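You operate a simulated robot arm through the tools that you are given. There is no shell and no other tool.

Carry out the task below with a simulated two-armed robot. There is one attempt and no reset: what you move stays moved.

## Task
Bind both lots of sheets in the open binder, the lower page number on top.
Fine: open the rings by the red lever and shut them after.

The check looks at the end state, three seconds after you hand in, the way a careful person would. Anything else that was tipped, shoved, dropped, spilled or broken makes it a failure. Flat cloth is picked up by pressing the open fingertips on it (5 to 10 N) and closing them slowly along it; thin cloth reads only 2 to 8 mm in the jaws.

## Robot
Two 7-joint arms with two-finger grippers on one trunk that stands fixed in place. Base frame: the origin is at the foot of the trunk, x ahead of it, y to its left, z up. Readings come in mm, degrees, newtons and seconds.
The left shoulder is at [78, 151, 963], the right one opposite. With the tool pointing down near the work surface each hand reaches from about 300 to 800 mm from the base axis, measured 20 degrees to its own side. Payload 2.54 kg a hand.
The TCP of each hand is the grasp point between the finger pads, 30 mm short of the fingertips. In the tool frame z runs along the fingers and y along their closing line. The gripper opens to 116 mm; its body begins 95 mm behind the TCP.
Orientation is that of the tool frame in the base frame, as [roll, pitch, yaw] about the fixed x, y, z axes, in that order (R = Rz(yaw) Ry(pitch) Rx(roll)). With the fingers straight down and closing along the base's y, the tool's x points along the base's -x, its y along +y and its z along -z.

## Interface
- The arms move only by the tool servo_tool. It takes "left_motion", "right_motion" or both (then of equal length, played together; a hand with none holds still); each is a list of rows, each a list of 3 entries, a list of its own where there are three numbers: the shift along the tool's x, y, z in mm, then the turn, a rotation vector about the tool's x, y, z in degrees, then the closure in counts, from 0 (fully open) to 255 (shut). In form: [[[tx, ty, tz], [ax, ay, az], fingers], ...]. A call has 1 to 20 rows; each row shifts and turns the commanded pose from where the row before left it, along the tool's axes as they then stand. Rows are played at 5 a second. More than 50 mm and 8.6 degrees between two rows, or a gripper value outside its range, and nothing of the call is played. A pose out of reach is approached as far as the arm can. The call stops where the force on the tool passes 60 N (or 10 N more than at its start, if that is more) or the arm is blocked; 0.2 s more then pass. The fingers move at their own pace (about 72 mm/s each) and stop on an object; they squeeze with about 38 N. The grip force told is the motor's: it shows also when the fingers shut on nothing. Time passes only in rows, and 0.2 s behind the last, so rows that do not move let the fingers close. The reply holds the time, the measured pose of the TCP, the force on the tool along the base axes, the opening and the grip force, in the units named above and with some noise, with the torque about the TCP (base axes, N m) and any sound that the robot's microphone picked up.
- Cameras (640 x 400 px; columns grow to the right, rows downward): "scene" is now at [148.1, 40.1, 1134.2]; the picture's right is [0.45, -0.89, 0.00], its down [-0.03, -0.02, -1.00] and it looks along [0.89, 0.45, -0.04] (base axes); focal length 214 px, centre (320, 200). "left" rides on the left gripper at [69, 15, -122] in its tool frame; the picture's right is [-0.21, 0.98, 0.00], its down [-0.83, -0.18, -0.53] and it looks along [-0.52, -0.11, 0.85] (tool axes); focal length 251 px, centre (320, 200). "right" rides on the right gripper at [69, -15, -122] in its tool frame; the picture's right is [0.21, 0.98, 0.00], its down [-0.83, 0.18, -0.53] and it looks along [-0.52, 0.11, 0.85] (tool axes); focal length 251 px, centre (320, 200). There is no depth. A picture from a camera that has moved, and an enlarged one, comes with that camera's place and axes in the base frame and with its lens.
- snapshot(camera): a new picture of that camera. The clock stands still meanwhile.
- move_column(by): slides the trunk up (or, below 0, down) by that many mm; the arms and the scene camera ride with it, the base frame stays. It gives what a move gives, with no picture.
- head_to(pan, tilt): turns the head with the scene camera to pan (to the left, within 80 degrees either way) and tilt (down, from -29 to 69), counted from straight ahead of the robot. It gives what a move gives.
- close_up(camera, box): a new picture of the part [left, top, right, bottom] of that camera's present view, enlarged. The clock stands still meanwhile.
- finish_job(): hands the job in; it is judged then, once.

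Nothing tells you positions but the pictures and the camera data. Unless the task says otherwise, let go and move clear before handing in.

The tools are called by a JSON object that holds its "name" and its "arguments". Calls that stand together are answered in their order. servo_tool: Moves the arms, as the interface text tells. Its arguments: {"type":"object","properties":{"left_motion":{"type":"array"},"right_motion":{"type":"array"}},"required":[]} The other tools are called the same way: move_column (by) moves the trunk up or down; head_to (pan, tilt) turns the head that bears the scene camera; snapshot (camera) takes a picture; close_up (camera, box) takes an enlarged picture of a part of a camera's view; finish_job () hands the job in.

At the start:

```text
t: 0.0
left_tcp_pos: [346.5, 463.8, 1125.2]
left_tcp_rot: [179.9, 0.0, 180.0]
left_ft_force: [-0.2, 0.0, 0.7]
left_torque: [0.03, -0.03, -0.03]
left_grip_width: 115.9
left_finger_force: 0.1
right_tcp_pos: [404.4, 46.3, 1127.5]
right_tcp_rot: [180.0, 0.0, -179.9]
right_ft_force: [-0.2, -0.1, 0.9]
right_torque: [-0.02, 0.01, -0.02]
right_grip_width: 115.9
right_finger_force: 0.0
trunk travel left (down, up): [-200.0, 89.0]
head pan, tilt (commanded): [26.9, 2.2]
```

scene: 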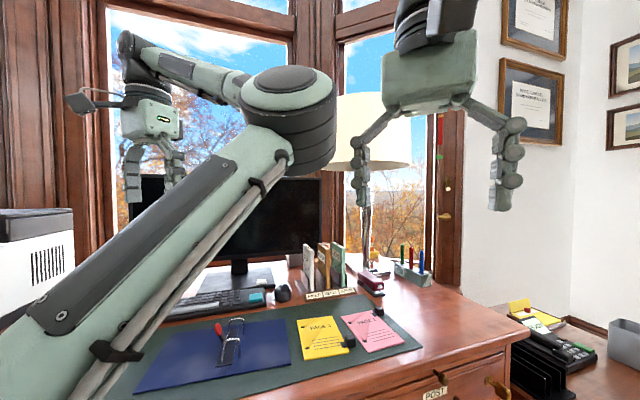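
right: 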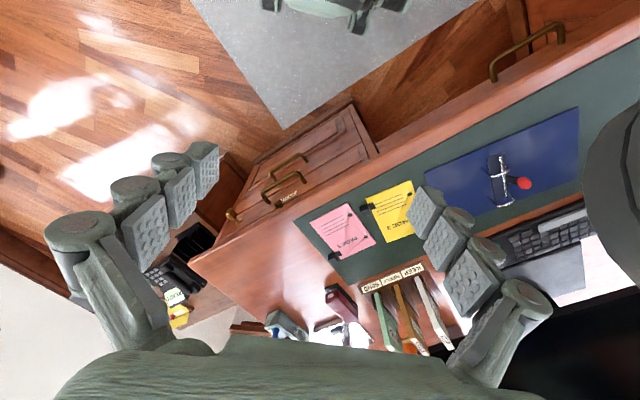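
left: 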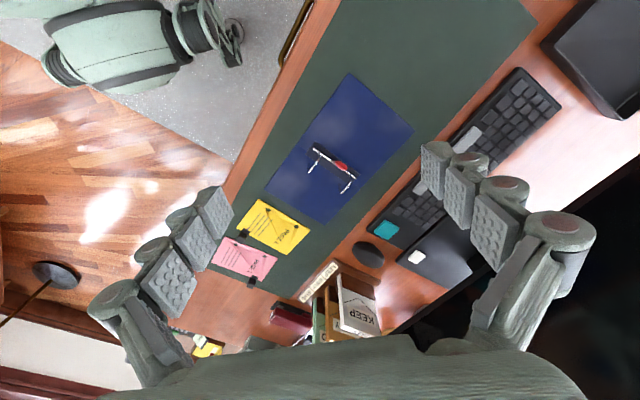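

I see a desk with an open blue binder with a red lever, and a yellow and a pink lot of sheets, each with a clip, on a green mat. I'll look closer at each before moving anything.

{"name": "close_up", "arguments": {"camera": "scene", "box": [120, 260, 440, 400]}}

{"name": "close_up", "arguments": {"camera": "left", "box": [180, 60, 440, 310]}}

{"name": "close_up", "arguments": {"camera": "right", "box": [290, 90, 610, 290]}}

```text
2.00 times, centred on (280, 330) of scene
camera zoom: at [148.1, 40.1, 1134.2], right [0.45, -0.89, 0.0], down [-0.03, -0.02, -1.0], along [0.89, 0.45, -0.04], focal length 429 px, centre (400, -60)
```

zoom: 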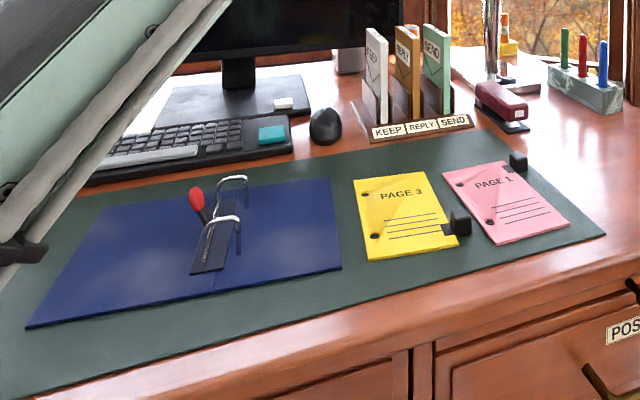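

```text
1.60 times, centred on (310, 185) of left
camera zoom: at [277.4, 479.4, 1248.5], right [0.21, 0.98, 0.0], down [0.83, -0.18, 0.53], along [0.52, -0.11, -0.85], focal length 402 px, centre (336, 224)
```

zoom: 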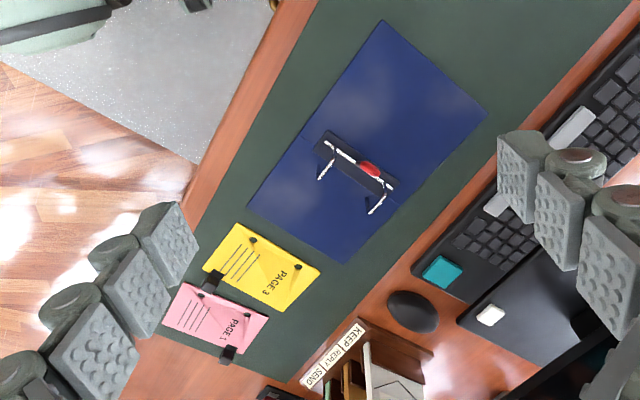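

```text
2.00 times, centred on (450, 190) of right
camera zoom: at [334.6, 30.0, 1249.3], right [-0.22, 0.98, 0.0], down [0.83, 0.18, 0.53], along [0.52, 0.12, -0.85], focal length 503 px, centre (60, 220)
```

zoom: 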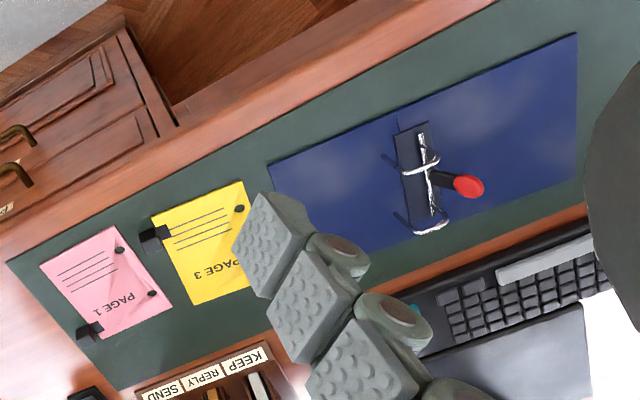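

The yellow lot is page 3 and the pink one page 1, so page 3 goes on first and page 1 on top. I'll tilt the head down for a better view of the desk.

{"name": "head_to", "arguments": {"pan": 20, "tilt": 40}}

{"name": "snapshot", "arguments": {"camera": "scene"}}

```text
t: 1.0
left_tcp_pos: [345.8, 464.8, 1126.0]
left_tcp_rot: [179.9, 0.0, -179.9]
left_ft_force: [-0.9, -0.1, -0.8]
left_torque: [-0.01, -0.01, -0.01]
left_grip_width: 116.0
left_finger_force: 0.1
right_tcp_pos: [404.6, 46.2, 1127.9]
right_tcp_rot: [179.9, -0.1, -179.9]
right_ft_force: [0.2, 0.5, -1.3]
right_torque: [-0.03, -0.01, -0.04]
right_grip_width: 115.7
right_finger_force: 0.0
trunk travel left (down, up): [-200.0, 89.0]
head pan, tilt (commanded): [20.0, 40.0]
```

```text
taken
camera scene: at [146.9, 28.2, 1074.0], right [0.34, -0.94, 0.0], down [-0.6, -0.22, -0.77], along [0.72, 0.26, -0.64], focal length 214 px, centre (320, 200)
```

scene: 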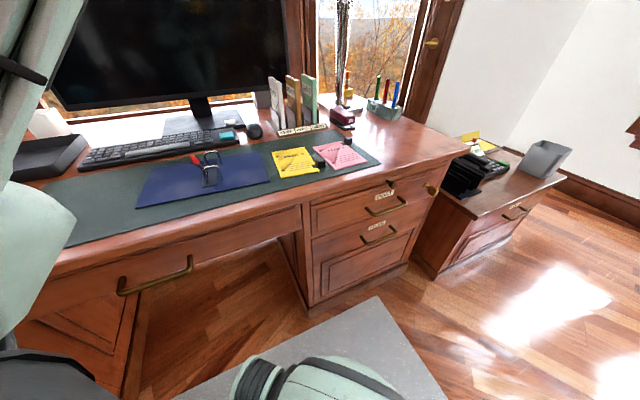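

The view is clear now; I'll enlarge the binder and the two lots.

{"name": "close_up", "arguments": {"camera": "scene", "box": [130, 140, 290, 220]}}

{"name": "close_up", "arguments": {"camera": "scene", "box": [260, 120, 400, 200]}}

{"name": "close_up", "arguments": {"camera": "scene", "box": [180, 140, 240, 200]}}

{"name": "close_up", "arguments": {"camera": "left", "box": [240, 60, 420, 240]}}

{"name": "close_up", "arguments": {"camera": "right", "box": [410, 90, 590, 250]}}

```text
4.00 times, centred on (210, 180) of scene
camera zoom: at [146.9, 28.2, 1074.0], right [0.34, -0.94, 0.0], down [-0.6, -0.22, -0.77], along [0.72, 0.26, -0.64], focal length 858 px, centre (760, 280)
```

zoom: 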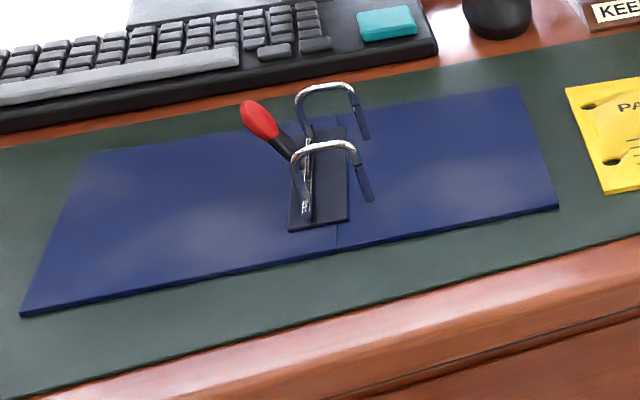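

```text
4.57 times, centred on (330, 160) of scene
camera zoom: at [146.9, 28.2, 1074.0], right [0.34, -0.94, 0.0], down [-0.6, -0.22, -0.77], along [0.72, 0.26, -0.64], focal length 980 px, centre (274, 383)
```

zoom: 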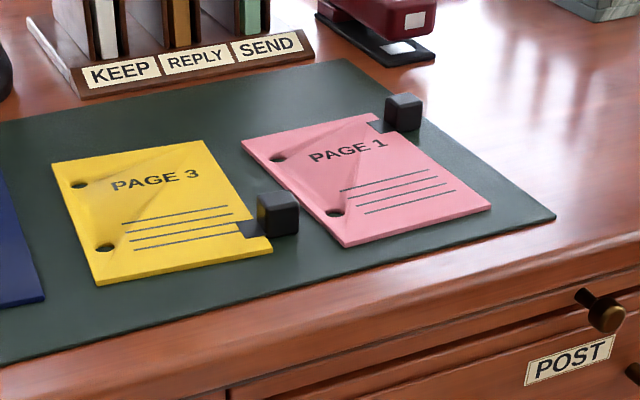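

```text
6.67 times, centred on (210, 170) of scene
camera zoom: at [146.9, 28.2, 1074.0], right [0.34, -0.94, 0.0], down [-0.6, -0.22, -0.77], along [0.72, 0.26, -0.64], focal length 1430 px, centre (1053, 400)
```

zoom: 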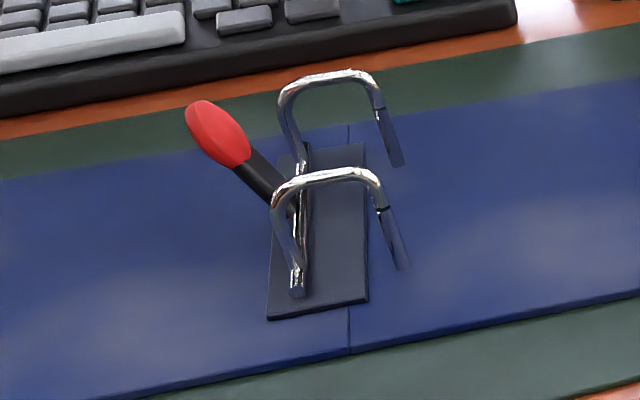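

```text
2.22 times, centred on (330, 150) of left
camera zoom: at [277.4, 479.4, 1248.5], right [0.21, 0.98, 0.0], down [0.83, -0.18, 0.53], along [0.52, -0.11, -0.85], focal length 559 px, centre (298, 311)
```

zoom: 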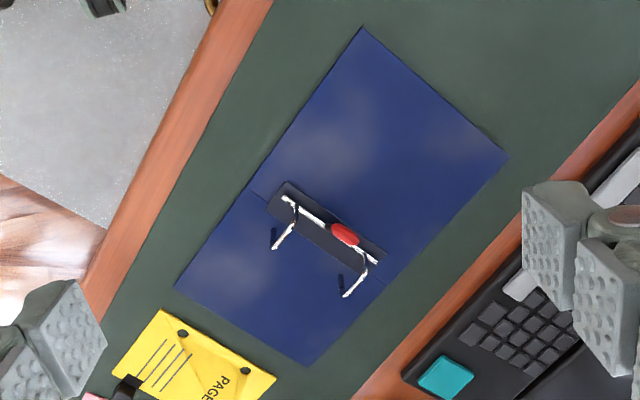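

```text
2.50 times, centred on (500, 170) of right
camera zoom: at [334.6, 30.0, 1249.4], right [-0.22, 0.98, 0.0], down [0.83, 0.18, 0.53], along [0.52, 0.12, -0.85], focal length 629 px, centre (-130, 275)
```

zoom: 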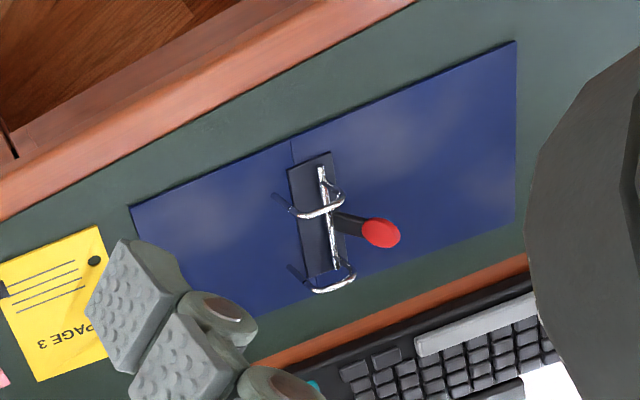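

I take the binder to be at about x 330–650, y 300–630, with its cover top near z 760. The knob is near (479, 476, 812) and the ring posts near (482, 412) and (544, 467). I'll swing the right arm out of the way and bring the left hand over the binder to look closely.

{"name": "servo_tool", "arguments": {"left_motion": [[[-15, -5, 35], [0, 0, 0], 0], [[-15, -5, 35], [0, 0, 0], 0], [[-15, -5, 35], [0, 0, 0], 0], [[-15, -5, 35], [0, 0, 0], 0], [[-15, -5, 35], [0, 0, 0], 0], [[-15, -5, 35], [0, 0, 0], 0], [[0, 0, 0], [0, 0, -6.83], 0], [[0, 0, 0], [0, 0, -6.83], 0], [[0, 0, 0], [0, 0, -6.83], 0], [[0, 0, 0], [0, 0, -6.83], 0], [[0, 0, 0], [0, 0, -6.83], 0], [[0, 0, 0], [0, 0, -6.83], 0]], "right_motion": [[[0, -22, 0], [0, 0, 0], 0], [[0, -22, 0], [0, 0, 0], 0], [[0, -22, 0], [0, 0, 0], 0], [[0, -22, 0], [0, 0, 0], 0], [[0, -22, 0], [0, 0, 0], 0], [[0, -22, 0], [0, 0, 0], 0], [[0, -22, 0], [0, 0, 0], 0], [[0, -22, 0], [0, 0, 0], 0], [[0, -22, 0], [0, 0, 0], 0], [[0, -22, 0], [0, 0, 0], 0], [[0, -22, 0], [0, 0, 0], 0], [[0, -22, 0], [0, 0, 0], 0]]}}

{"name": "snapshot", "arguments": {"camera": "left"}}

{"name": "snapshot", "arguments": {"camera": "scene"}}

```text
t: 3.6
left_tcp_pos: [436.4, 435.6, 915.3]
left_tcp_rot: [179.9, 0.1, -138.9]
left_ft_force: [0.1, -1.1, -0.1]
left_torque: [0.04, 0.02, -0.03]
left_grip_width: 116.2
left_finger_force: 0.0
right_tcp_pos: [404.1, -217.3, 1126.8]
right_tcp_rot: [179.9, 0.1, -179.9]
right_ft_force: [-0.5, -0.2, -0.1]
right_torque: [0.02, 0.01, 0.03]
right_grip_width: 116.1
right_finger_force: 0.0
trunk travel left (down, up): [-200.0, 89.0]
head pan, tilt (commanded): [20.0, 40.0]
```

```text
taken
camera left: at [374.1, 401.1, 1037.9], right [-0.48, 0.88, 0.0], down [0.74, 0.4, 0.53], along [0.47, 0.26, -0.85], focal length 251 px, centre (320, 200)
```

left: 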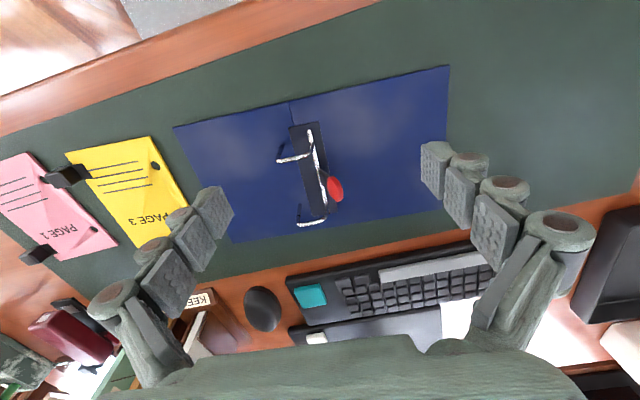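

```text
taken
camera scene: at [146.8, 28.0, 1073.9], right [0.34, -0.94, 0.0], down [-0.6, -0.22, -0.77], along [0.72, 0.26, -0.64], focal length 214 px, centre (320, 200)
```

scene: 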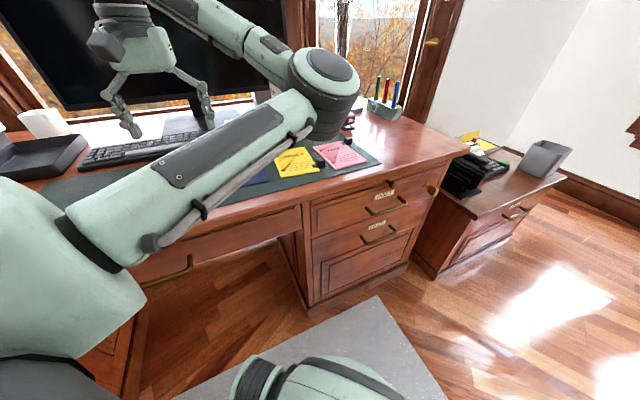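

Now I'll enlarge the lever and rings, and the two lots, from the left hand's camera.

{"name": "close_up", "arguments": {"camera": "left", "box": [250, 110, 370, 240]}}

{"name": "close_up", "arguments": {"camera": "left", "box": [0, 130, 200, 280]}}

```text
3.08 times, centred on (310, 175) of left
camera zoom: at [374.1, 401.1, 1037.9], right [-0.48, 0.88, 0.0], down [0.74, 0.4, 0.53], along [0.47, 0.26, -0.85], focal length 774 px, centre (351, 277)
```

zoom: 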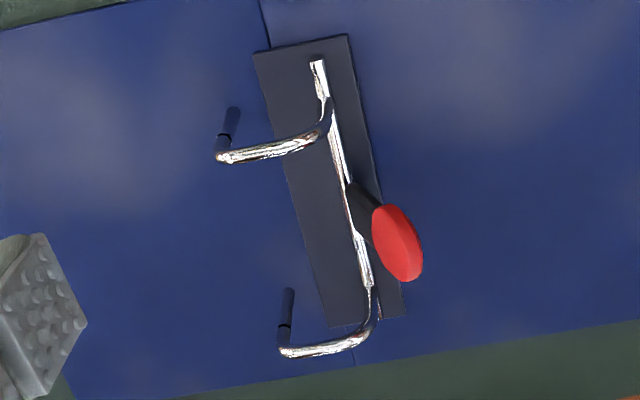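

```text
2.67 times, centred on (100, 205) of left
camera zoom: at [374.1, 401.1, 1037.9], right [-0.48, 0.88, 0.0], down [0.74, 0.4, 0.53], along [0.47, 0.26, -0.85], focal length 670 px, centre (907, 187)
```

zoom: 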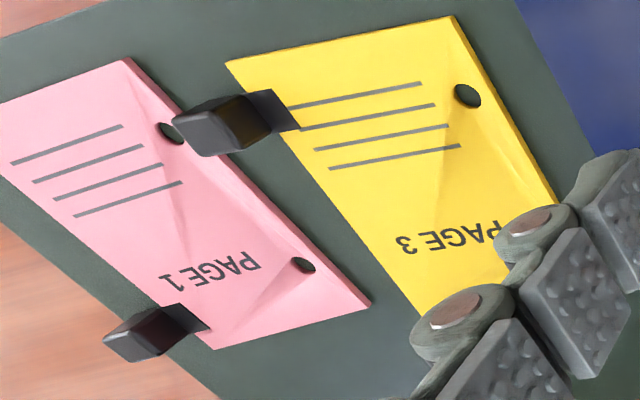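

The rings are closed: two arches hinge on the bar at the left of the plate and meet two fixed posts on the right cover. The lever leans left, so it should open further left and down. I'll close the left fingers and hover between the arches, just to the right of the knob.

{"name": "servo_tool", "arguments": {"left_motion": [[[-14.5, -7.5, 11], [0, 0, 0], 255], [[-14.5, -7.5, 11], [0, 0, 0], 255], [[-14.5, -7.5, 11], [0, 0, 0], 255], [[-14.5, -7.5, 11], [0, 0, 0], 255], [[0, 0, 0], [0, 0, 0], 255], [[0, 0, 0], [0, 0, 0], 255]]}}

{"name": "snapshot", "arguments": {"camera": "left"}}

{"name": "snapshot", "arguments": {"camera": "scene"}}

```text
t: 5.0
left_tcp_pos: [498.8, 452.1, 871.0]
left_tcp_rot: [179.9, 0.1, -139.0]
left_ft_force: [0.2, 1.1, 0.7]
left_torque: [-0.01, 0.02, 0.0]
left_grip_width: 0.0
left_finger_force: 28.8
right_tcp_pos: [404.2, -217.2, 1127.1]
right_tcp_rot: [179.9, 0.0, -180.0]
right_ft_force: [-0.5, 0.1, 0.0]
right_torque: [-0.02, -0.01, -0.02]
right_grip_width: 116.1
right_finger_force: 0.1
trunk travel left (down, up): [-200.0, 89.0]
head pan, tilt (commanded): [20.0, 40.0]
```

```text
taken
camera left: at [437.6, 418.4, 993.9], right [-0.48, 0.88, 0.0], down [0.74, 0.4, 0.53], along [0.47, 0.26, -0.85], focal length 251 px, centre (320, 200)
```

left: 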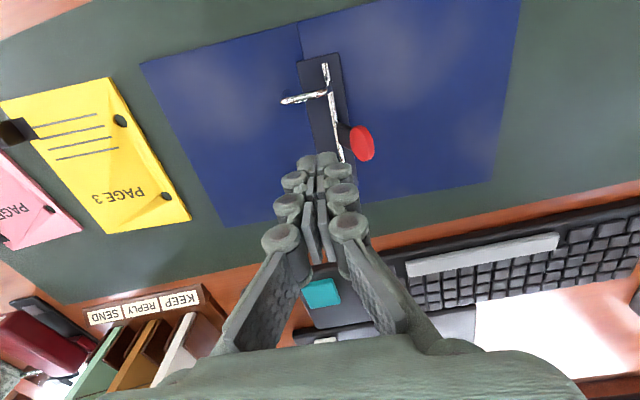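

```text
taken
camera scene: at [146.9, 28.1, 1073.9], right [0.34, -0.94, 0.0], down [-0.6, -0.22, -0.77], along [0.72, 0.26, -0.64], focal length 214 px, centre (320, 200)
```

scene: 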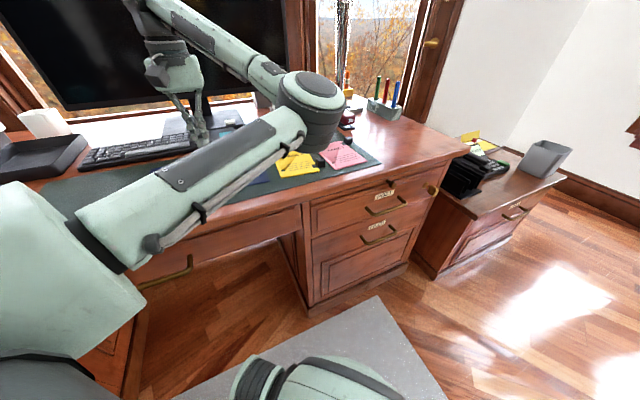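

{"name": "close_up", "arguments": {"camera": "left", "box": [260, 30, 400, 240]}}

{"name": "close_up", "arguments": {"camera": "scene", "box": [150, 70, 310, 190]}}

```text
1.90 times, centred on (330, 135) of left
camera zoom: at [437.6, 418.4, 993.9], right [-0.48, 0.88, 0.0], down [0.74, 0.4, 0.53], along [0.47, 0.26, -0.85], focal length 479 px, centre (301, 324)
```

zoom: 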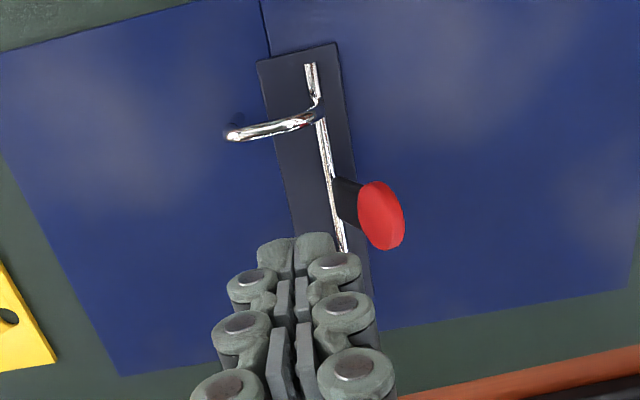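

```text
3.33 times, centred on (230, 130) of scene
camera zoom: at [146.9, 28.1, 1073.9], right [0.34, -0.94, 0.0], down [-0.6, -0.22, -0.77], along [0.72, 0.26, -0.64], focal length 715 px, centre (620, 433)
```

zoom: 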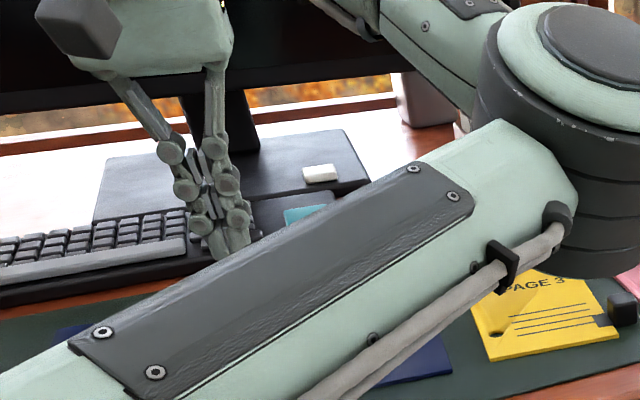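

{"name": "snapshot", "arguments": {"camera": "right"}}

```text
taken
camera right: at [333.8, -233.9, 1249.0], right [-0.22, 0.98, 0.0], down [0.83, 0.18, 0.53], along [0.52, 0.12, -0.85], focal length 251 px, centre (320, 200)
```

right: 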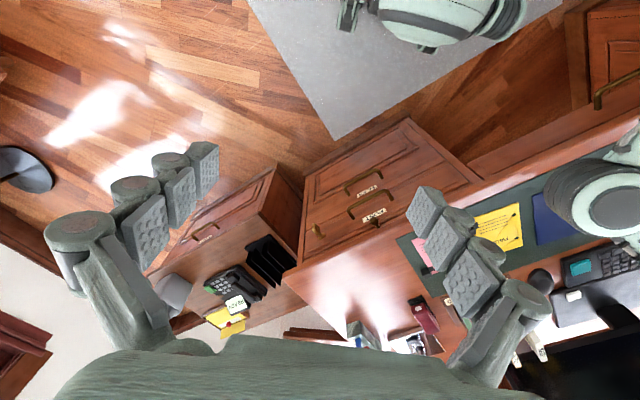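

The fingertips sit between the arches with the knob to the left. I'll descend and begin a gentle push of the lever to the left.

{"name": "servo_tool", "arguments": {"left_motion": [[[0, 0, 12], [0, 0, 0], 255], [[0, 0, 12], [0, 0, 0], 255], [[0, 0, 12], [0, 0, 0], 255], [[0, 3, 0], [0, 0, 0], 255], [[0, 3, 0], [0, 0, 0], 255], [[0, 3, 0], [0, 0, 0], 255], [[0, 3, 0], [0, 0, 0], 255], [[0, 3, 0], [0, 0, 0], 255]]}}

{"name": "close_up", "arguments": {"camera": "left", "box": [240, 0, 420, 240]}}

```text
t: 6.8
left_tcp_pos: [491.2, 460.4, 837.0]
left_tcp_rot: [179.9, 0.0, -138.8]
left_ft_force: [0.0, 0.2, 0.2]
left_torque: [-0.01, 0.05, 0.0]
left_grip_width: 0.0
left_finger_force: 28.5
right_tcp_pos: [403.2, -217.5, 1126.9]
right_tcp_rot: [179.9, 0.0, -179.8]
right_ft_force: [-0.8, 0.5, -0.7]
right_torque: [0.0, -0.02, 0.0]
right_grip_width: 116.1
right_finger_force: 0.1
trunk travel left (down, up): [-200.0, 89.0]
head pan, tilt (commanded): [20.0, 40.0]
```

```text
1.67 times, centred on (330, 120) of left
camera zoom: at [428.6, 426.9, 959.5], right [-0.48, 0.88, 0.0], down [0.74, 0.4, 0.53], along [0.47, 0.26, -0.85], focal length 419 px, centre (303, 333)
```

zoom: 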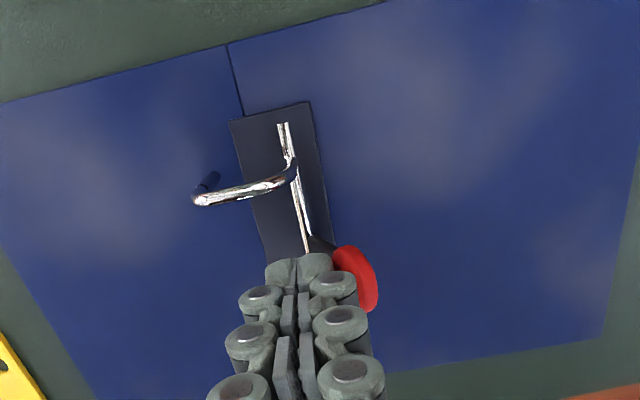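

The finger is just meeting the knob. I'll continue the push along the arc.

{"name": "servo_tool", "arguments": {"left_motion": [[[0, 3, 0], [0, 0, 0], 255], [[0, 3, 0.5], [0, 0, 0], 255], [[0, 3, 1.5], [0, 0, 0], 255], [[0, 2.5, 2], [0, 0, 0], 255], [[0, 2.5, 2], [0, 0, 0], 255], [[0, 2.5, 2.2], [0, 0, 0], 255], [[0, 0, 0], [0, 0, 0], 255]]}}

{"name": "close_up", "arguments": {"camera": "left", "box": [240, 0, 420, 240]}}

```text
t: 8.4
left_tcp_pos: [479.8, 474.2, 827.8]
left_tcp_rot: [179.9, 0.1, -139.0]
left_ft_force: [0.6, -0.3, 1.3]
left_torque: [0.02, -0.02, 0.0]
left_grip_width: 0.0
left_finger_force: 29.1
right_tcp_pos: [403.8, -216.4, 1126.4]
right_tcp_rot: [180.0, 0.0, -179.8]
right_ft_force: [0.2, -0.3, -0.4]
right_torque: [0.0, 0.0, 0.02]
right_grip_width: 115.7
right_finger_force: 0.1
trunk travel left (down, up): [-200.0, 89.0]
head pan, tilt (commanded): [20.0, 40.0]
```

```text
1.67 times, centred on (330, 120) of left
camera zoom: at [416.2, 440.3, 949.8], right [-0.48, 0.88, 0.0], down [0.74, 0.4, 0.53], along [0.47, 0.26, -0.85], focal length 419 px, centre (303, 333)
```

zoom: 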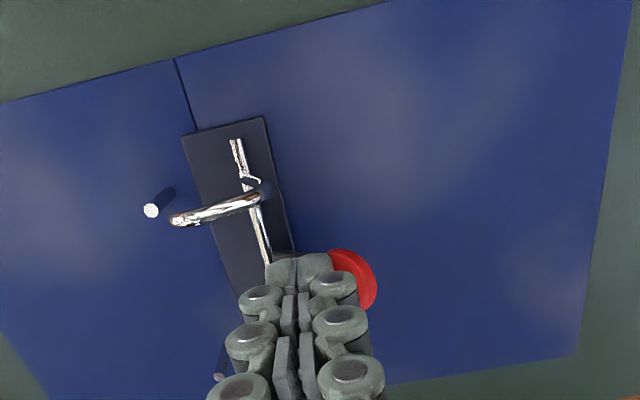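

It works: the arches are lifting off the posts with almost no force. I'll keep following the arc until the lever stops.

{"name": "servo_tool", "arguments": {"left_motion": [[[0, 2, 2.5], [0, 0, 0], 255], [[0, 2, 2.5], [0, 0, 0], 255], [[0, 1.5, 2.8], [0, 0, 0], 255], [[0, 1.5, 2.8], [0, 0, 0], 255], [[0, 1, 3], [0, 0, 0], 255], [[0, 1, 3], [0, 0, 0], 255], [[0, 0, 0], [0, 0, 0], 255]]}}

{"name": "close_up", "arguments": {"camera": "left", "box": [240, 0, 420, 240]}}

```text
t: 10.0
left_tcp_pos: [473.6, 480.0, 811.4]
left_tcp_rot: [179.9, 0.0, -139.1]
left_ft_force: [-0.4, -0.9, -0.2]
left_torque: [-0.02, -0.02, 0.0]
left_grip_width: 0.0
left_finger_force: 28.7
right_tcp_pos: [403.8, -217.5, 1126.0]
right_tcp_rot: [180.0, 0.1, -179.9]
right_ft_force: [0.1, 0.5, 0.1]
right_torque: [-0.02, -0.01, 0.01]
right_grip_width: 116.0
right_finger_force: 0.0
trunk travel left (down, up): [-200.0, 89.0]
head pan, tilt (commanded): [20.0, 40.0]
```

```text
1.67 times, centred on (330, 120) of left
camera zoom: at [411.8, 446.6, 934.3], right [-0.48, 0.88, 0.0], down [0.74, 0.4, 0.53], along [0.47, 0.26, -0.85], focal length 419 px, centre (303, 333)
```

zoom: 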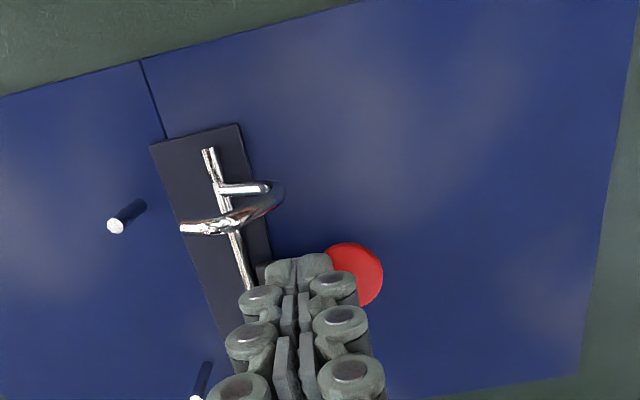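

The arches are well open now; I'll go on pressing down until I feel the stop.

{"name": "servo_tool", "arguments": {"left_motion": [[[0, 1, 2.5], [0, 0, 0], 255], [[0, 1, 2.5], [0, 0, 0], 255], [[0, 0.5, 2.5], [0, 0, 0], 255], [[0, 0, 2], [0, 0, 0], 255], [[0, 0, 0], [0, 0, 0], 255]]}}

{"name": "close_up", "arguments": {"camera": "left", "box": [240, 0, 420, 240]}}

```text
t: 11.2
left_tcp_pos: [472.7, 482.4, 803.9]
left_tcp_rot: [179.9, 0.5, -138.9]
left_ft_force: [4.3, 5.9, 23.6]
left_torque: [0.02, 0.03, 0.04]
left_grip_width: 5.9
left_finger_force: 28.6
right_tcp_pos: [401.5, -219.7, 1126.9]
right_tcp_rot: [179.8, 0.0, -179.9]
right_ft_force: [0.0, -0.2, 0.1]
right_torque: [0.03, -0.01, -0.01]
right_grip_width: 116.1
right_finger_force: 0.1
trunk travel left (down, up): [-200.0, 89.0]
head pan, tilt (commanded): [20.0, 40.0]
```

```text
1.67 times, centred on (330, 120) of left
camera zoom: at [409.4, 447.8, 927.0], right [-0.48, 0.88, 0.0], down [0.74, 0.4, 0.54], along [0.47, 0.26, -0.84], focal length 419 px, centre (303, 333)
```

zoom: 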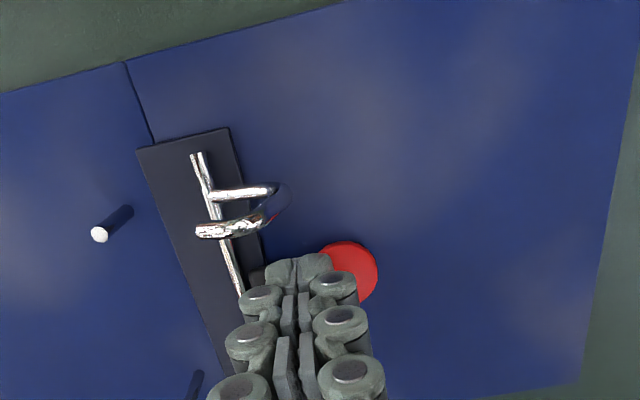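

I feel the stop (about 24 N), and the arches are wide open. I'll back straight up and check that they stay open.

{"name": "servo_tool", "arguments": {"left_motion": [[[0, -1, -10], [0, 0, 0], 255], [[0, -2, -20], [0, 0, 0], 255], [[0, 0, -30], [0, 0, 0], 255], [[0, 0, -40], [0, 0, 0], 255], [[10, -20, -40], [0, 0, 0], 100], [[10, -20, -10], [0, 0, 0], 0]]}}

{"name": "snapshot", "arguments": {"camera": "left"}}

{"name": "close_up", "arguments": {"camera": "left", "box": [240, 60, 440, 220]}}

```text
t: 12.6
left_tcp_pos: [484.0, 435.5, 952.3]
left_tcp_rot: [179.9, 0.1, -139.0]
left_ft_force: [0.6, 0.1, 0.3]
left_torque: [0.03, 0.0, 0.01]
left_grip_width: 73.3
left_finger_force: 0.0
right_tcp_pos: [402.9, -217.0, 1126.3]
right_tcp_rot: [179.9, 0.0, -180.0]
right_ft_force: [-0.5, -0.3, 0.0]
right_torque: [0.01, 0.01, 0.03]
right_grip_width: 116.4
right_finger_force: 0.1
trunk travel left (down, up): [-200.0, 89.0]
head pan, tilt (commanded): [20.0, 40.0]
```

```text
taken
camera left: at [421.2, 402.7, 1075.3], right [-0.48, 0.88, 0.0], down [0.74, 0.4, 0.53], along [0.47, 0.26, -0.85], focal length 251 px, centre (320, 200)
```

left: 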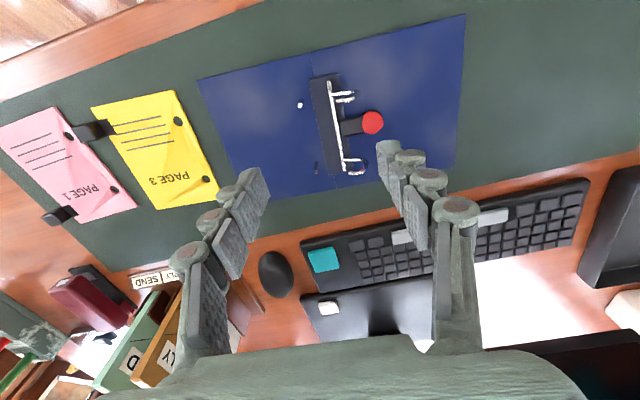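

```text
2.50 times, centred on (340, 140) of left
camera zoom: at [421.2, 402.7, 1075.3], right [-0.48, 0.88, 0.0], down [0.74, 0.4, 0.53], along [0.47, 0.26, -0.85], focal length 629 px, centre (270, 350)
```

zoom: 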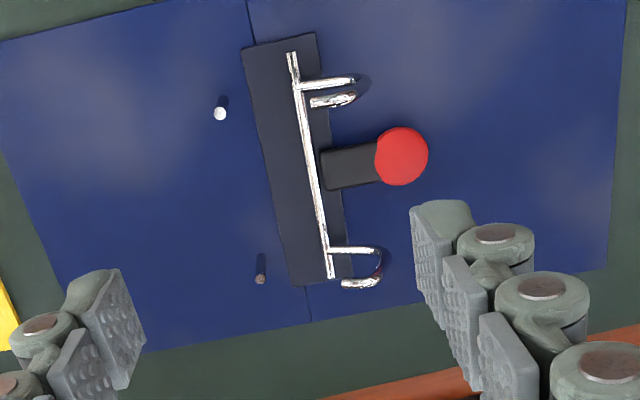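

The rings stay wide open and the posts are free at about (481, 411) and (542.6, 463). Next I'll go over the yellow lot to measure its holes and its clip.

{"name": "servo_tool", "arguments": {"left_motion": [[[4.6, -34.9, 3], [0, 0, 0], 0], [[4.6, -34.9, 3], [0, 0, 0], 0], [[4.6, -34.9, 3], [0, 0, 0], 0], [[4.6, -34.9, 3], [0, 0, 0], 0], [[4.6, -34.9, 3], [0, 0, 0], 0], [[4.6, -34.9, 3], [0, 0, 0], 0], [[4.6, -34.9, 3], [0, 0, 0], 0], [[0, 0, 0], [0, 0, 0], 0]]}}

{"name": "snapshot", "arguments": {"camera": "left"}}

{"name": "snapshot", "arguments": {"camera": "scene"}}

```text
t: 14.4
left_tcp_pos: [606.5, 322.7, 929.5]
left_tcp_rot: [179.9, 0.0, -139.0]
left_ft_force: [0.5, -1.1, -0.4]
left_torque: [-0.03, -0.02, 0.0]
left_grip_width: 115.9
left_finger_force: 0.1
left hand out of reach, approached as far as the arm can: row 3, 4, 5, 6, 7
right_tcp_pos: [404.6, -217.0, 1127.9]
right_tcp_rot: [179.9, 0.0, -179.9]
right_ft_force: [-0.1, -0.9, 0.4]
right_torque: [0.02, -0.02, 0.01]
right_grip_width: 115.9
right_finger_force: 0.1
trunk travel left (down, up): [-200.0, 89.0]
head pan, tilt (commanded): [20.0, 40.0]
```

```text
taken
camera left: at [544.5, 289.4, 1051.5], right [-0.48, 0.88, 0.0], down [0.74, 0.4, 0.53], along [0.47, 0.26, -0.85], focal length 251 px, centre (320, 200)
```

left: 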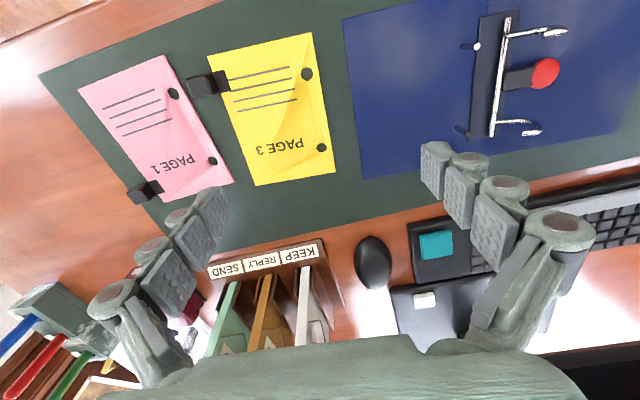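

```text
taken
camera scene: at [146.9, 28.1, 1073.9], right [0.34, -0.94, 0.0], down [-0.6, -0.22, -0.77], along [0.72, 0.26, -0.64], focal length 214 px, centre (320, 200)
```

scene: 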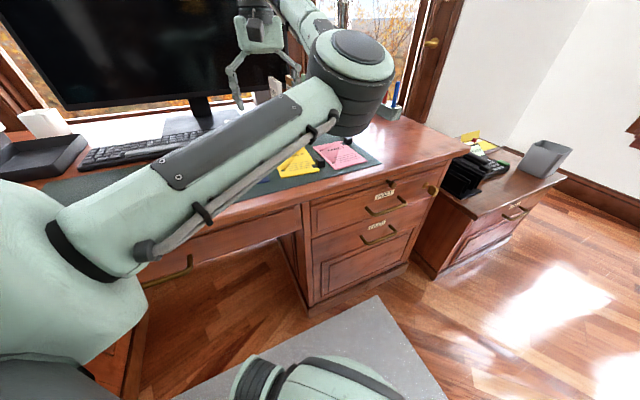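

The left hand couldn't follow all the way to the yellow lot with this wrist turn. I'll turn the wrist back to its neutral yaw and see where that lets it reach.

{"name": "servo_tool", "arguments": {"left_motion": [[[0, 0, 0], [0, 0, 6.83], 0], [[0, 0, 0], [0, 0, 6.83], 0], [[0, 0, 0], [0, 0, 6.83], 0], [[0, 0, 0], [0, 0, 6.83], 0], [[0, 0, 0], [0, 0, 6.83], 0], [[0, 0, 0], [0, 0, 6.83], 0], [[0, 0, 0], [0, 0, 0], 0]]}}

```text
t: 16.0
left_tcp_pos: [607.1, 324.6, 928.7]
left_tcp_rot: [179.9, -0.1, 180.0]
left_ft_force: [-0.3, -0.4, 0.6]
left_torque: [0.04, 0.01, -0.01]
left_grip_width: 116.1
left_finger_force: 0.1
right_tcp_pos: [404.1, -217.6, 1127.1]
right_tcp_rot: [179.9, 0.0, -179.9]
right_ft_force: [-0.1, -0.3, -1.3]
right_torque: [-0.02, -0.02, 0.0]
right_grip_width: 116.1
right_finger_force: 0.1
trunk travel left (down, up): [-200.0, 89.0]
head pan, tilt (commanded): [20.0, 40.0]
```

The commanded pose follows the reached pose, which is useful. Now I'll try moving right toward the yellow clip with this yaw.

{"name": "servo_tool", "arguments": {"left_motion": [[[0, -20, 0], [0, 0, 0], 0], [[0, -20, 0], [0, 0, 0], 0], [[0, -20, 0], [0, 0, 0], 0], [[0, -20, 0], [0, 0, 0], 0], [[0, -20, 0], [0, 0, 0], 0], [[0, 0, 0], [0, 0, 0], 0]]}}

{"name": "snapshot", "arguments": {"camera": "scene"}}

```text
t: 17.4
left_tcp_pos: [612.8, 317.9, 929.9]
left_tcp_rot: [179.9, -0.1, -180.0]
left_ft_force: [0.8, -0.7, 0.2]
left_torque: [0.0, 0.01, 0.0]
left_grip_width: 116.1
left_finger_force: 0.1
left hand out of reach, approached as far as the arm can: row 1, 2, 3, 4, 5
right_tcp_pos: [403.3, -216.7, 1127.6]
right_tcp_rot: [179.9, 0.0, -179.8]
right_ft_force: [-0.2, 1.0, 0.1]
right_torque: [0.01, -0.02, 0.02]
right_grip_width: 116.0
right_finger_force: 0.2
trunk travel left (down, up): [-200.0, 89.0]
head pan, tilt (commanded): [20.0, 40.0]
```

```text
taken
camera scene: at [146.9, 28.1, 1073.9], right [0.34, -0.94, 0.0], down [-0.6, -0.22, -0.77], along [0.72, 0.26, -0.64], focal length 214 px, centre (320, 200)
```

scene: 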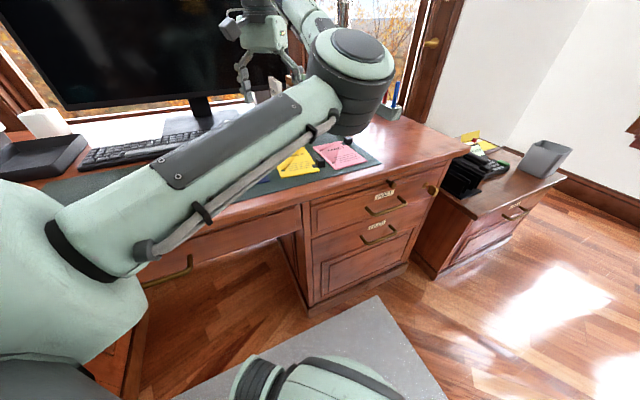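

The arm's elbow is on the inside and seems to block further travel right. I'll retract toward the body, swing right, and then extend, to let the arm reconfigure.

{"name": "servo_tool", "arguments": {"left_motion": [[[30, 0, -15], [0, 0, 0], 0], [[30, 0, -15], [0, 0, 0], 0], [[30, 0, -15], [0, 0, 0], 0], [[30, 0, -15], [0, 0, 0], 0], [[30, 0, -15], [0, 0, 0], 0], [[30, 0, -15], [0, 0, 0], 0], [[0, -25, 0], [0, 0, 0], 0], [[0, -25, 0], [0, 0, 0], 0], [[0, -25, 0], [0, 0, 0], 0], [[0, -25, 0], [0, 0, 0], 0], [[0, 0, 0], [0, 0, 0], 0]]}}

{"name": "snapshot", "arguments": {"camera": "scene"}}

{"name": "snapshot", "arguments": {"camera": "right"}}

```text
t: 19.8
left_tcp_pos: [440.9, 391.6, 1017.3]
left_tcp_rot: [179.9, -0.1, 180.0]
left_ft_force: [-0.1, 0.5, -0.3]
left_torque: [0.0, 0.02, 0.03]
left_grip_width: 115.9
left_finger_force: 0.1
left hand out of reach, approached as far as the arm can: row 1, 2, 3, 4, 6, 7, 8, 9, 10
right_tcp_pos: [402.6, -217.4, 1126.4]
right_tcp_rot: [180.0, -0.1, -180.0]
right_ft_force: [-0.6, 0.7, 0.5]
right_torque: [0.03, -0.02, 0.0]
right_grip_width: 116.2
right_finger_force: 0.0
trunk travel left (down, up): [-200.0, 89.0]
head pan, tilt (commanded): [20.0, 40.0]
```

```text
taken
camera scene: at [146.9, 28.1, 1073.9], right [0.34, -0.94, 0.0], down [-0.6, -0.22, -0.77], along [0.72, 0.26, -0.64], focal length 214 px, centre (320, 200)
```

scene: 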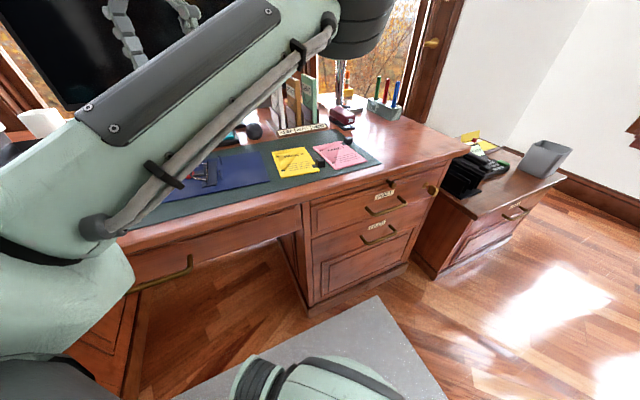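

```text
taken
camera right: at [333.9, -233.9, 1249.0], right [-0.22, 0.98, 0.0], down [0.83, 0.18, 0.53], along [0.52, 0.12, -0.84], focal length 251 px, centre (320, 200)
```

right: 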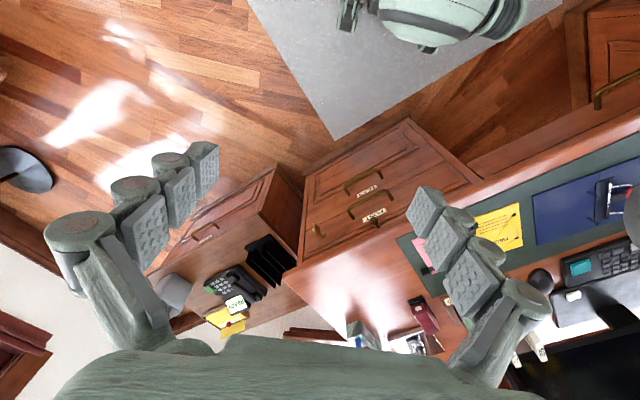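

The inside elbow limits how far right the left hand can go when bent, but it may get further right when extended. I'll test reaching out toward the pink clip at a safe height.

{"name": "servo_tool", "arguments": {"left_motion": [[[-30, -10, 5], [0, 0, 0], 0], [[-30, -10, 5], [0, 0, 0], 0], [[-30, -12, 5], [0, 0, 0], 0], [[-30, -14, 5], [0, 0, 0], 0], [[-30, -16, 5], [0, 0, 0], 0], [[-30, -18, 5], [0, 0, 0], 0], [[-30, -20, 5], [0, 0, 0], 0], [[-30, -25, 5], [0, 0, 0], 0], [[-30, -25, 5], [0, 0, 0], 0], [[-20, -25, 5], [0, 0, 0], 0], [[-10, -20, 5], [0, 0, 0], 0], [[0, 0, 0], [0, 0, 0], 0]]}}

{"name": "snapshot", "arguments": {"camera": "scene"}}

```text
t: 22.4
left_tcp_pos: [726.9, 211.9, 967.5]
left_tcp_rot: [179.9, 0.2, -180.0]
left_ft_force: [0.1, -0.2, -0.3]
left_torque: [0.05, -0.01, 0.02]
left_grip_width: 115.9
left_finger_force: 0.1
left hand out of reach, approached as far as the arm can: row 1, 10, 11
right_tcp_pos: [403.1, -218.1, 1127.2]
right_tcp_rot: [179.9, 0.1, -180.0]
right_ft_force: [-0.3, 0.5, -0.6]
right_torque: [0.06, 0.0, 0.01]
right_grip_width: 116.2
right_finger_force: 0.0
trunk travel left (down, up): [-200.0, 89.0]
head pan, tilt (commanded): [20.0, 40.0]
```

```text
taken
camera scene: at [146.8, 27.8, 1073.9], right [0.34, -0.94, 0.0], down [-0.6, -0.22, -0.77], along [0.72, 0.26, -0.64], focal length 214 px, centre (320, 200)
```

scene: 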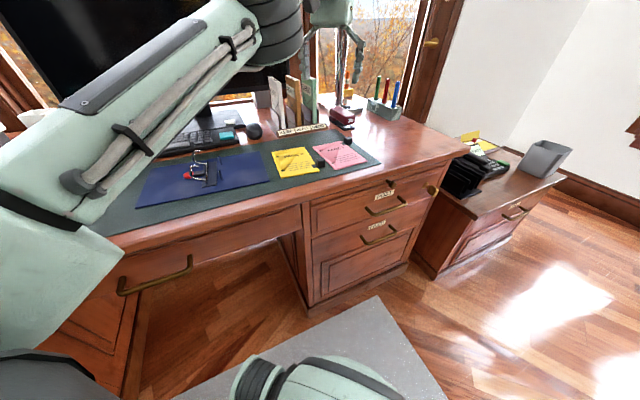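

Extending worked, and the elbow is now up rather than inside. I'll try coming back in to the yellow clip from here.

{"name": "servo_tool", "arguments": {"left_motion": [[[20, -2, 10], [0, 0, 0], 0], [[20, -2, 10], [0, 0, 0], 0], [[20, -2, 10], [0, 0, 0], 0], [[20, -2, 10], [0, 0, 0], 0], [[12, 0, 10], [0, 0, 0], 0], [[0, 0, 0], [0, 0, 0], 0]]}}

{"name": "snapshot", "arguments": {"camera": "scene"}}

{"name": "snapshot", "arguments": {"camera": "left"}}

```text
t: 23.8
left_tcp_pos: [685.2, 211.1, 947.2]
left_tcp_rot: [-180.0, 0.0, 179.9]
left_ft_force: [0.4, 0.2, -0.2]
left_torque: [-0.01, -0.04, -0.01]
left_grip_width: 115.8
left_finger_force: 0.0
left hand out of reach, approached as far as the arm can: row 3, 4, 5
right_tcp_pos: [404.5, -218.2, 1126.0]
right_tcp_rot: [179.9, 0.0, -179.9]
right_ft_force: [-0.5, 0.2, 1.0]
right_torque: [-0.03, -0.01, 0.02]
right_grip_width: 116.0
right_finger_force: 0.0
trunk travel left (down, up): [-200.0, 89.0]
head pan, tilt (commanded): [20.0, 40.0]
```

```text
taken
camera scene: at [146.9, 28.1, 1073.9], right [0.34, -0.94, 0.0], down [-0.6, -0.22, -0.77], along [0.72, 0.26, -0.64], focal length 214 px, centre (320, 200)
```

scene: 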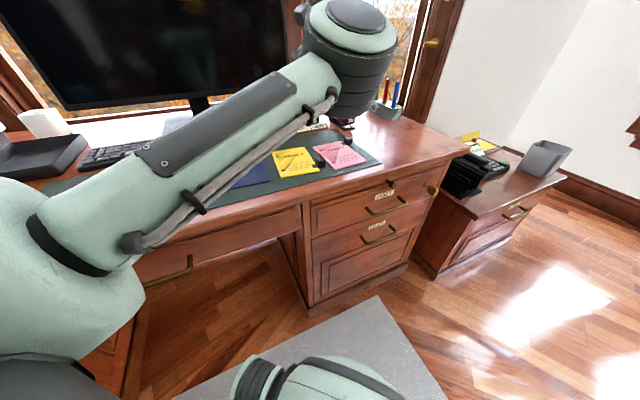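

```text
taken
camera left: at [615.1, 226.9, 1071.1], right [0.22, 0.98, 0.0], down [0.83, -0.18, 0.53], along [0.52, -0.11, -0.85], focal length 251 px, centre (320, 200)
```

left: 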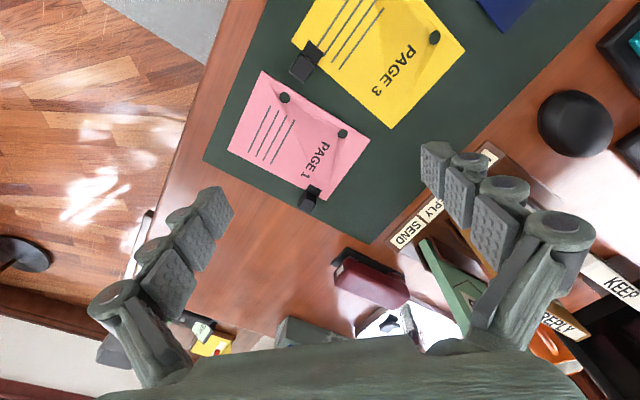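

The left hand cannot come in that far right with its elbow inside, so I'll test the right hand for the yellow lot. First I'll park the left hand back at the left.

{"name": "servo_tool", "arguments": {"left_motion": [[[25, 36, -12], [0, 0, 0], 0], [[25, 36, -12], [0, 0, 0], 0], [[30, 36, -14], [0, 0, 0], 0], [[30, 36, -14], [0, 0, 0], 0], [[30, 36, -14], [0, 0, 0], 0], [[30, 36, -14], [0, 0, 0], 0], [[30, 36, -14], [0, 0, 0], 0], [[30, 30, -14], [0, 0, 0], 0], [[30, 10, -14], [0, 0, 0], 0], [[0, 0, 0], [0, 0, 0], 0]]}}

{"name": "snapshot", "arguments": {"camera": "scene"}}

{"name": "snapshot", "arguments": {"camera": "left"}}

```text
t: 26.0
left_tcp_pos: [427.7, 506.8, 1068.8]
left_tcp_rot: [180.0, 0.0, 179.8]
left_ft_force: [-0.7, 0.0, -0.6]
left_torque: [-0.01, -0.03, 0.03]
left_grip_width: 116.1
left_finger_force: 0.0
left hand out of reach, approached as far as the arm can: row 1
right_tcp_pos: [403.8, -217.6, 1126.5]
right_tcp_rot: [179.9, 0.1, -179.9]
right_ft_force: [0.5, -0.3, -0.6]
right_torque: [0.0, 0.0, 0.02]
right_grip_width: 115.8
right_finger_force: 0.1
trunk travel left (down, up): [-200.0, 89.0]
head pan, tilt (commanded): [20.0, 40.0]
```

```text
taken
camera scene: at [146.9, 28.2, 1073.9], right [0.34, -0.94, 0.0], down [-0.6, -0.22, -0.77], along [0.72, 0.26, -0.64], focal length 214 px, centre (320, 200)
```

scene: 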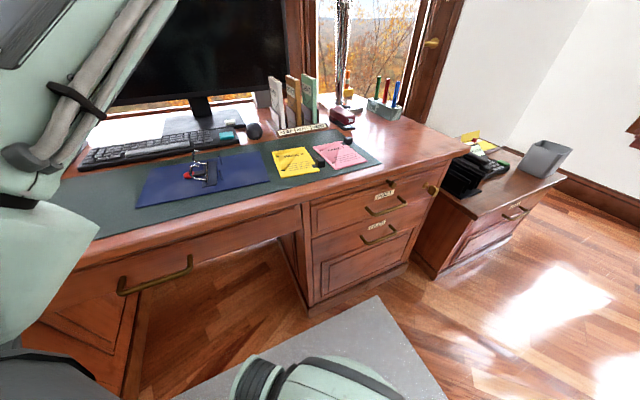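

```text
taken
camera left: at [358.5, 522.0, 1192.5], right [0.22, 0.98, 0.0], down [0.83, -0.18, 0.53], along [0.52, -0.11, -0.85], focal length 251 px, centre (320, 200)
```

left: 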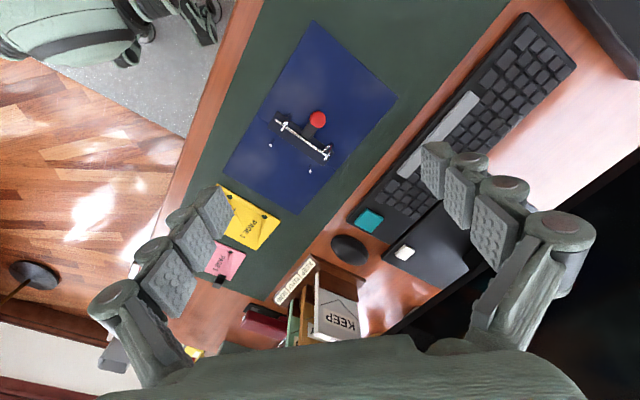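

Now the right hand: I'll move it toward the air above the yellow clip.

{"name": "servo_tool", "arguments": {"right_motion": [[[-18, 37, 18], [0, 0, 0], 0], [[-18, 37, 18], [0, 0, 0], 0], [[-18, 37, 18], [0, 0, 0], 0], [[-18, 37, 18], [0, 0, 0], 0], [[-18, 37, 18], [0, 0, 0], 0], [[-18, 37, 18], [0, 0, 0], 0], [[-18, 37, 18], [0, 0, 0], 0], [[-18, 37, 18], [0, 0, 0], 0], [[-18, 37, 18], [0, 0, 0], 0], [[-18, 37, 18], [0, 0, 0], 0], [[-18, 37, 18], [0, 0, 0], 0], [[0, 0, 0], [0, 0, 0], 0]]}}

{"name": "snapshot", "arguments": {"camera": "scene"}}

{"name": "snapshot", "arguments": {"camera": "right"}}

```text
t: 28.6
left_tcp_pos: [428.2, 506.8, 1069.3]
left_tcp_rot: [179.9, 0.0, -180.0]
left_ft_force: [-0.2, 0.0, -0.5]
left_torque: [0.0, -0.02, -0.02]
left_grip_width: 116.0
left_finger_force: 0.0
right_tcp_pos: [594.8, 172.1, 938.7]
right_tcp_rot: [-180.0, 0.1, -179.9]
right_ft_force: [0.8, 0.4, 0.4]
right_torque: [-0.02, -0.01, 0.03]
right_grip_width: 116.1
right_finger_force: 0.0
right hand out of reach, approached as far as the arm can: row 11
trunk travel left (down, up): [-200.0, 89.0]
head pan, tilt (commanded): [20.0, 40.0]
```

```text
taken
camera scene: at [146.9, 28.5, 1073.9], right [0.34, -0.94, 0.0], down [-0.6, -0.22, -0.77], along [0.72, 0.26, -0.64], focal length 214 px, centre (320, 200)
```

scene: 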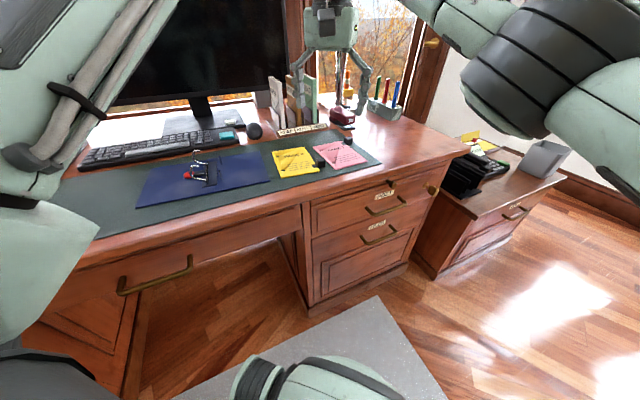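

```text
taken
camera right: at [524.6, 155.2, 1060.7], right [-0.22, 0.98, 0.0], down [0.83, 0.18, 0.53], along [0.52, 0.12, -0.85], focal length 251 px, centre (320, 200)
```

right: 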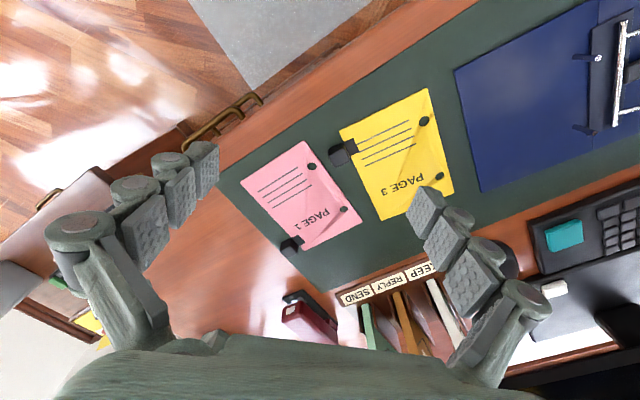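

The right hand's elbow is outside and it nearly reaches. I'll see whether it reaches the yellow clip at lower height.

{"name": "servo_tool", "arguments": {"right_motion": [[[0, 0, 20], [0, 0, 0], 0], [[0, 0, 20], [0, 0, 0], 0], [[0, 0, 20], [0, 0, 0], 0], [[-10, 10, 0], [0, 0, 0], 0], [[-10, 10, 0], [0, 0, 0], 0], [[-10, 10, 0], [0, 0, 0], 0], [[-10, 10, 0], [0, 0, 0], 0], [[0, 0, 0], [0, 0, 0], 0]]}}

```text
t: 30.4
left_tcp_pos: [428.5, 506.0, 1068.9]
left_tcp_rot: [179.9, 0.0, 180.0]
left_ft_force: [0.1, -1.7, -0.5]
left_torque: [-0.04, -0.01, -0.03]
left_grip_width: 116.2
left_finger_force: 0.0
right_tcp_pos: [607.8, 184.5, 877.7]
right_tcp_rot: [179.9, 0.1, -179.8]
right_ft_force: [-0.3, -0.3, -0.1]
right_torque: [-0.02, 0.03, 0.0]
right_grip_width: 115.9
right_finger_force: 0.0
right hand out of reach, approached as far as the arm can: row 5, 6, 7
trunk travel left (down, up): [-200.0, 89.0]
head pan, tilt (commanded): [20.0, 40.0]
```

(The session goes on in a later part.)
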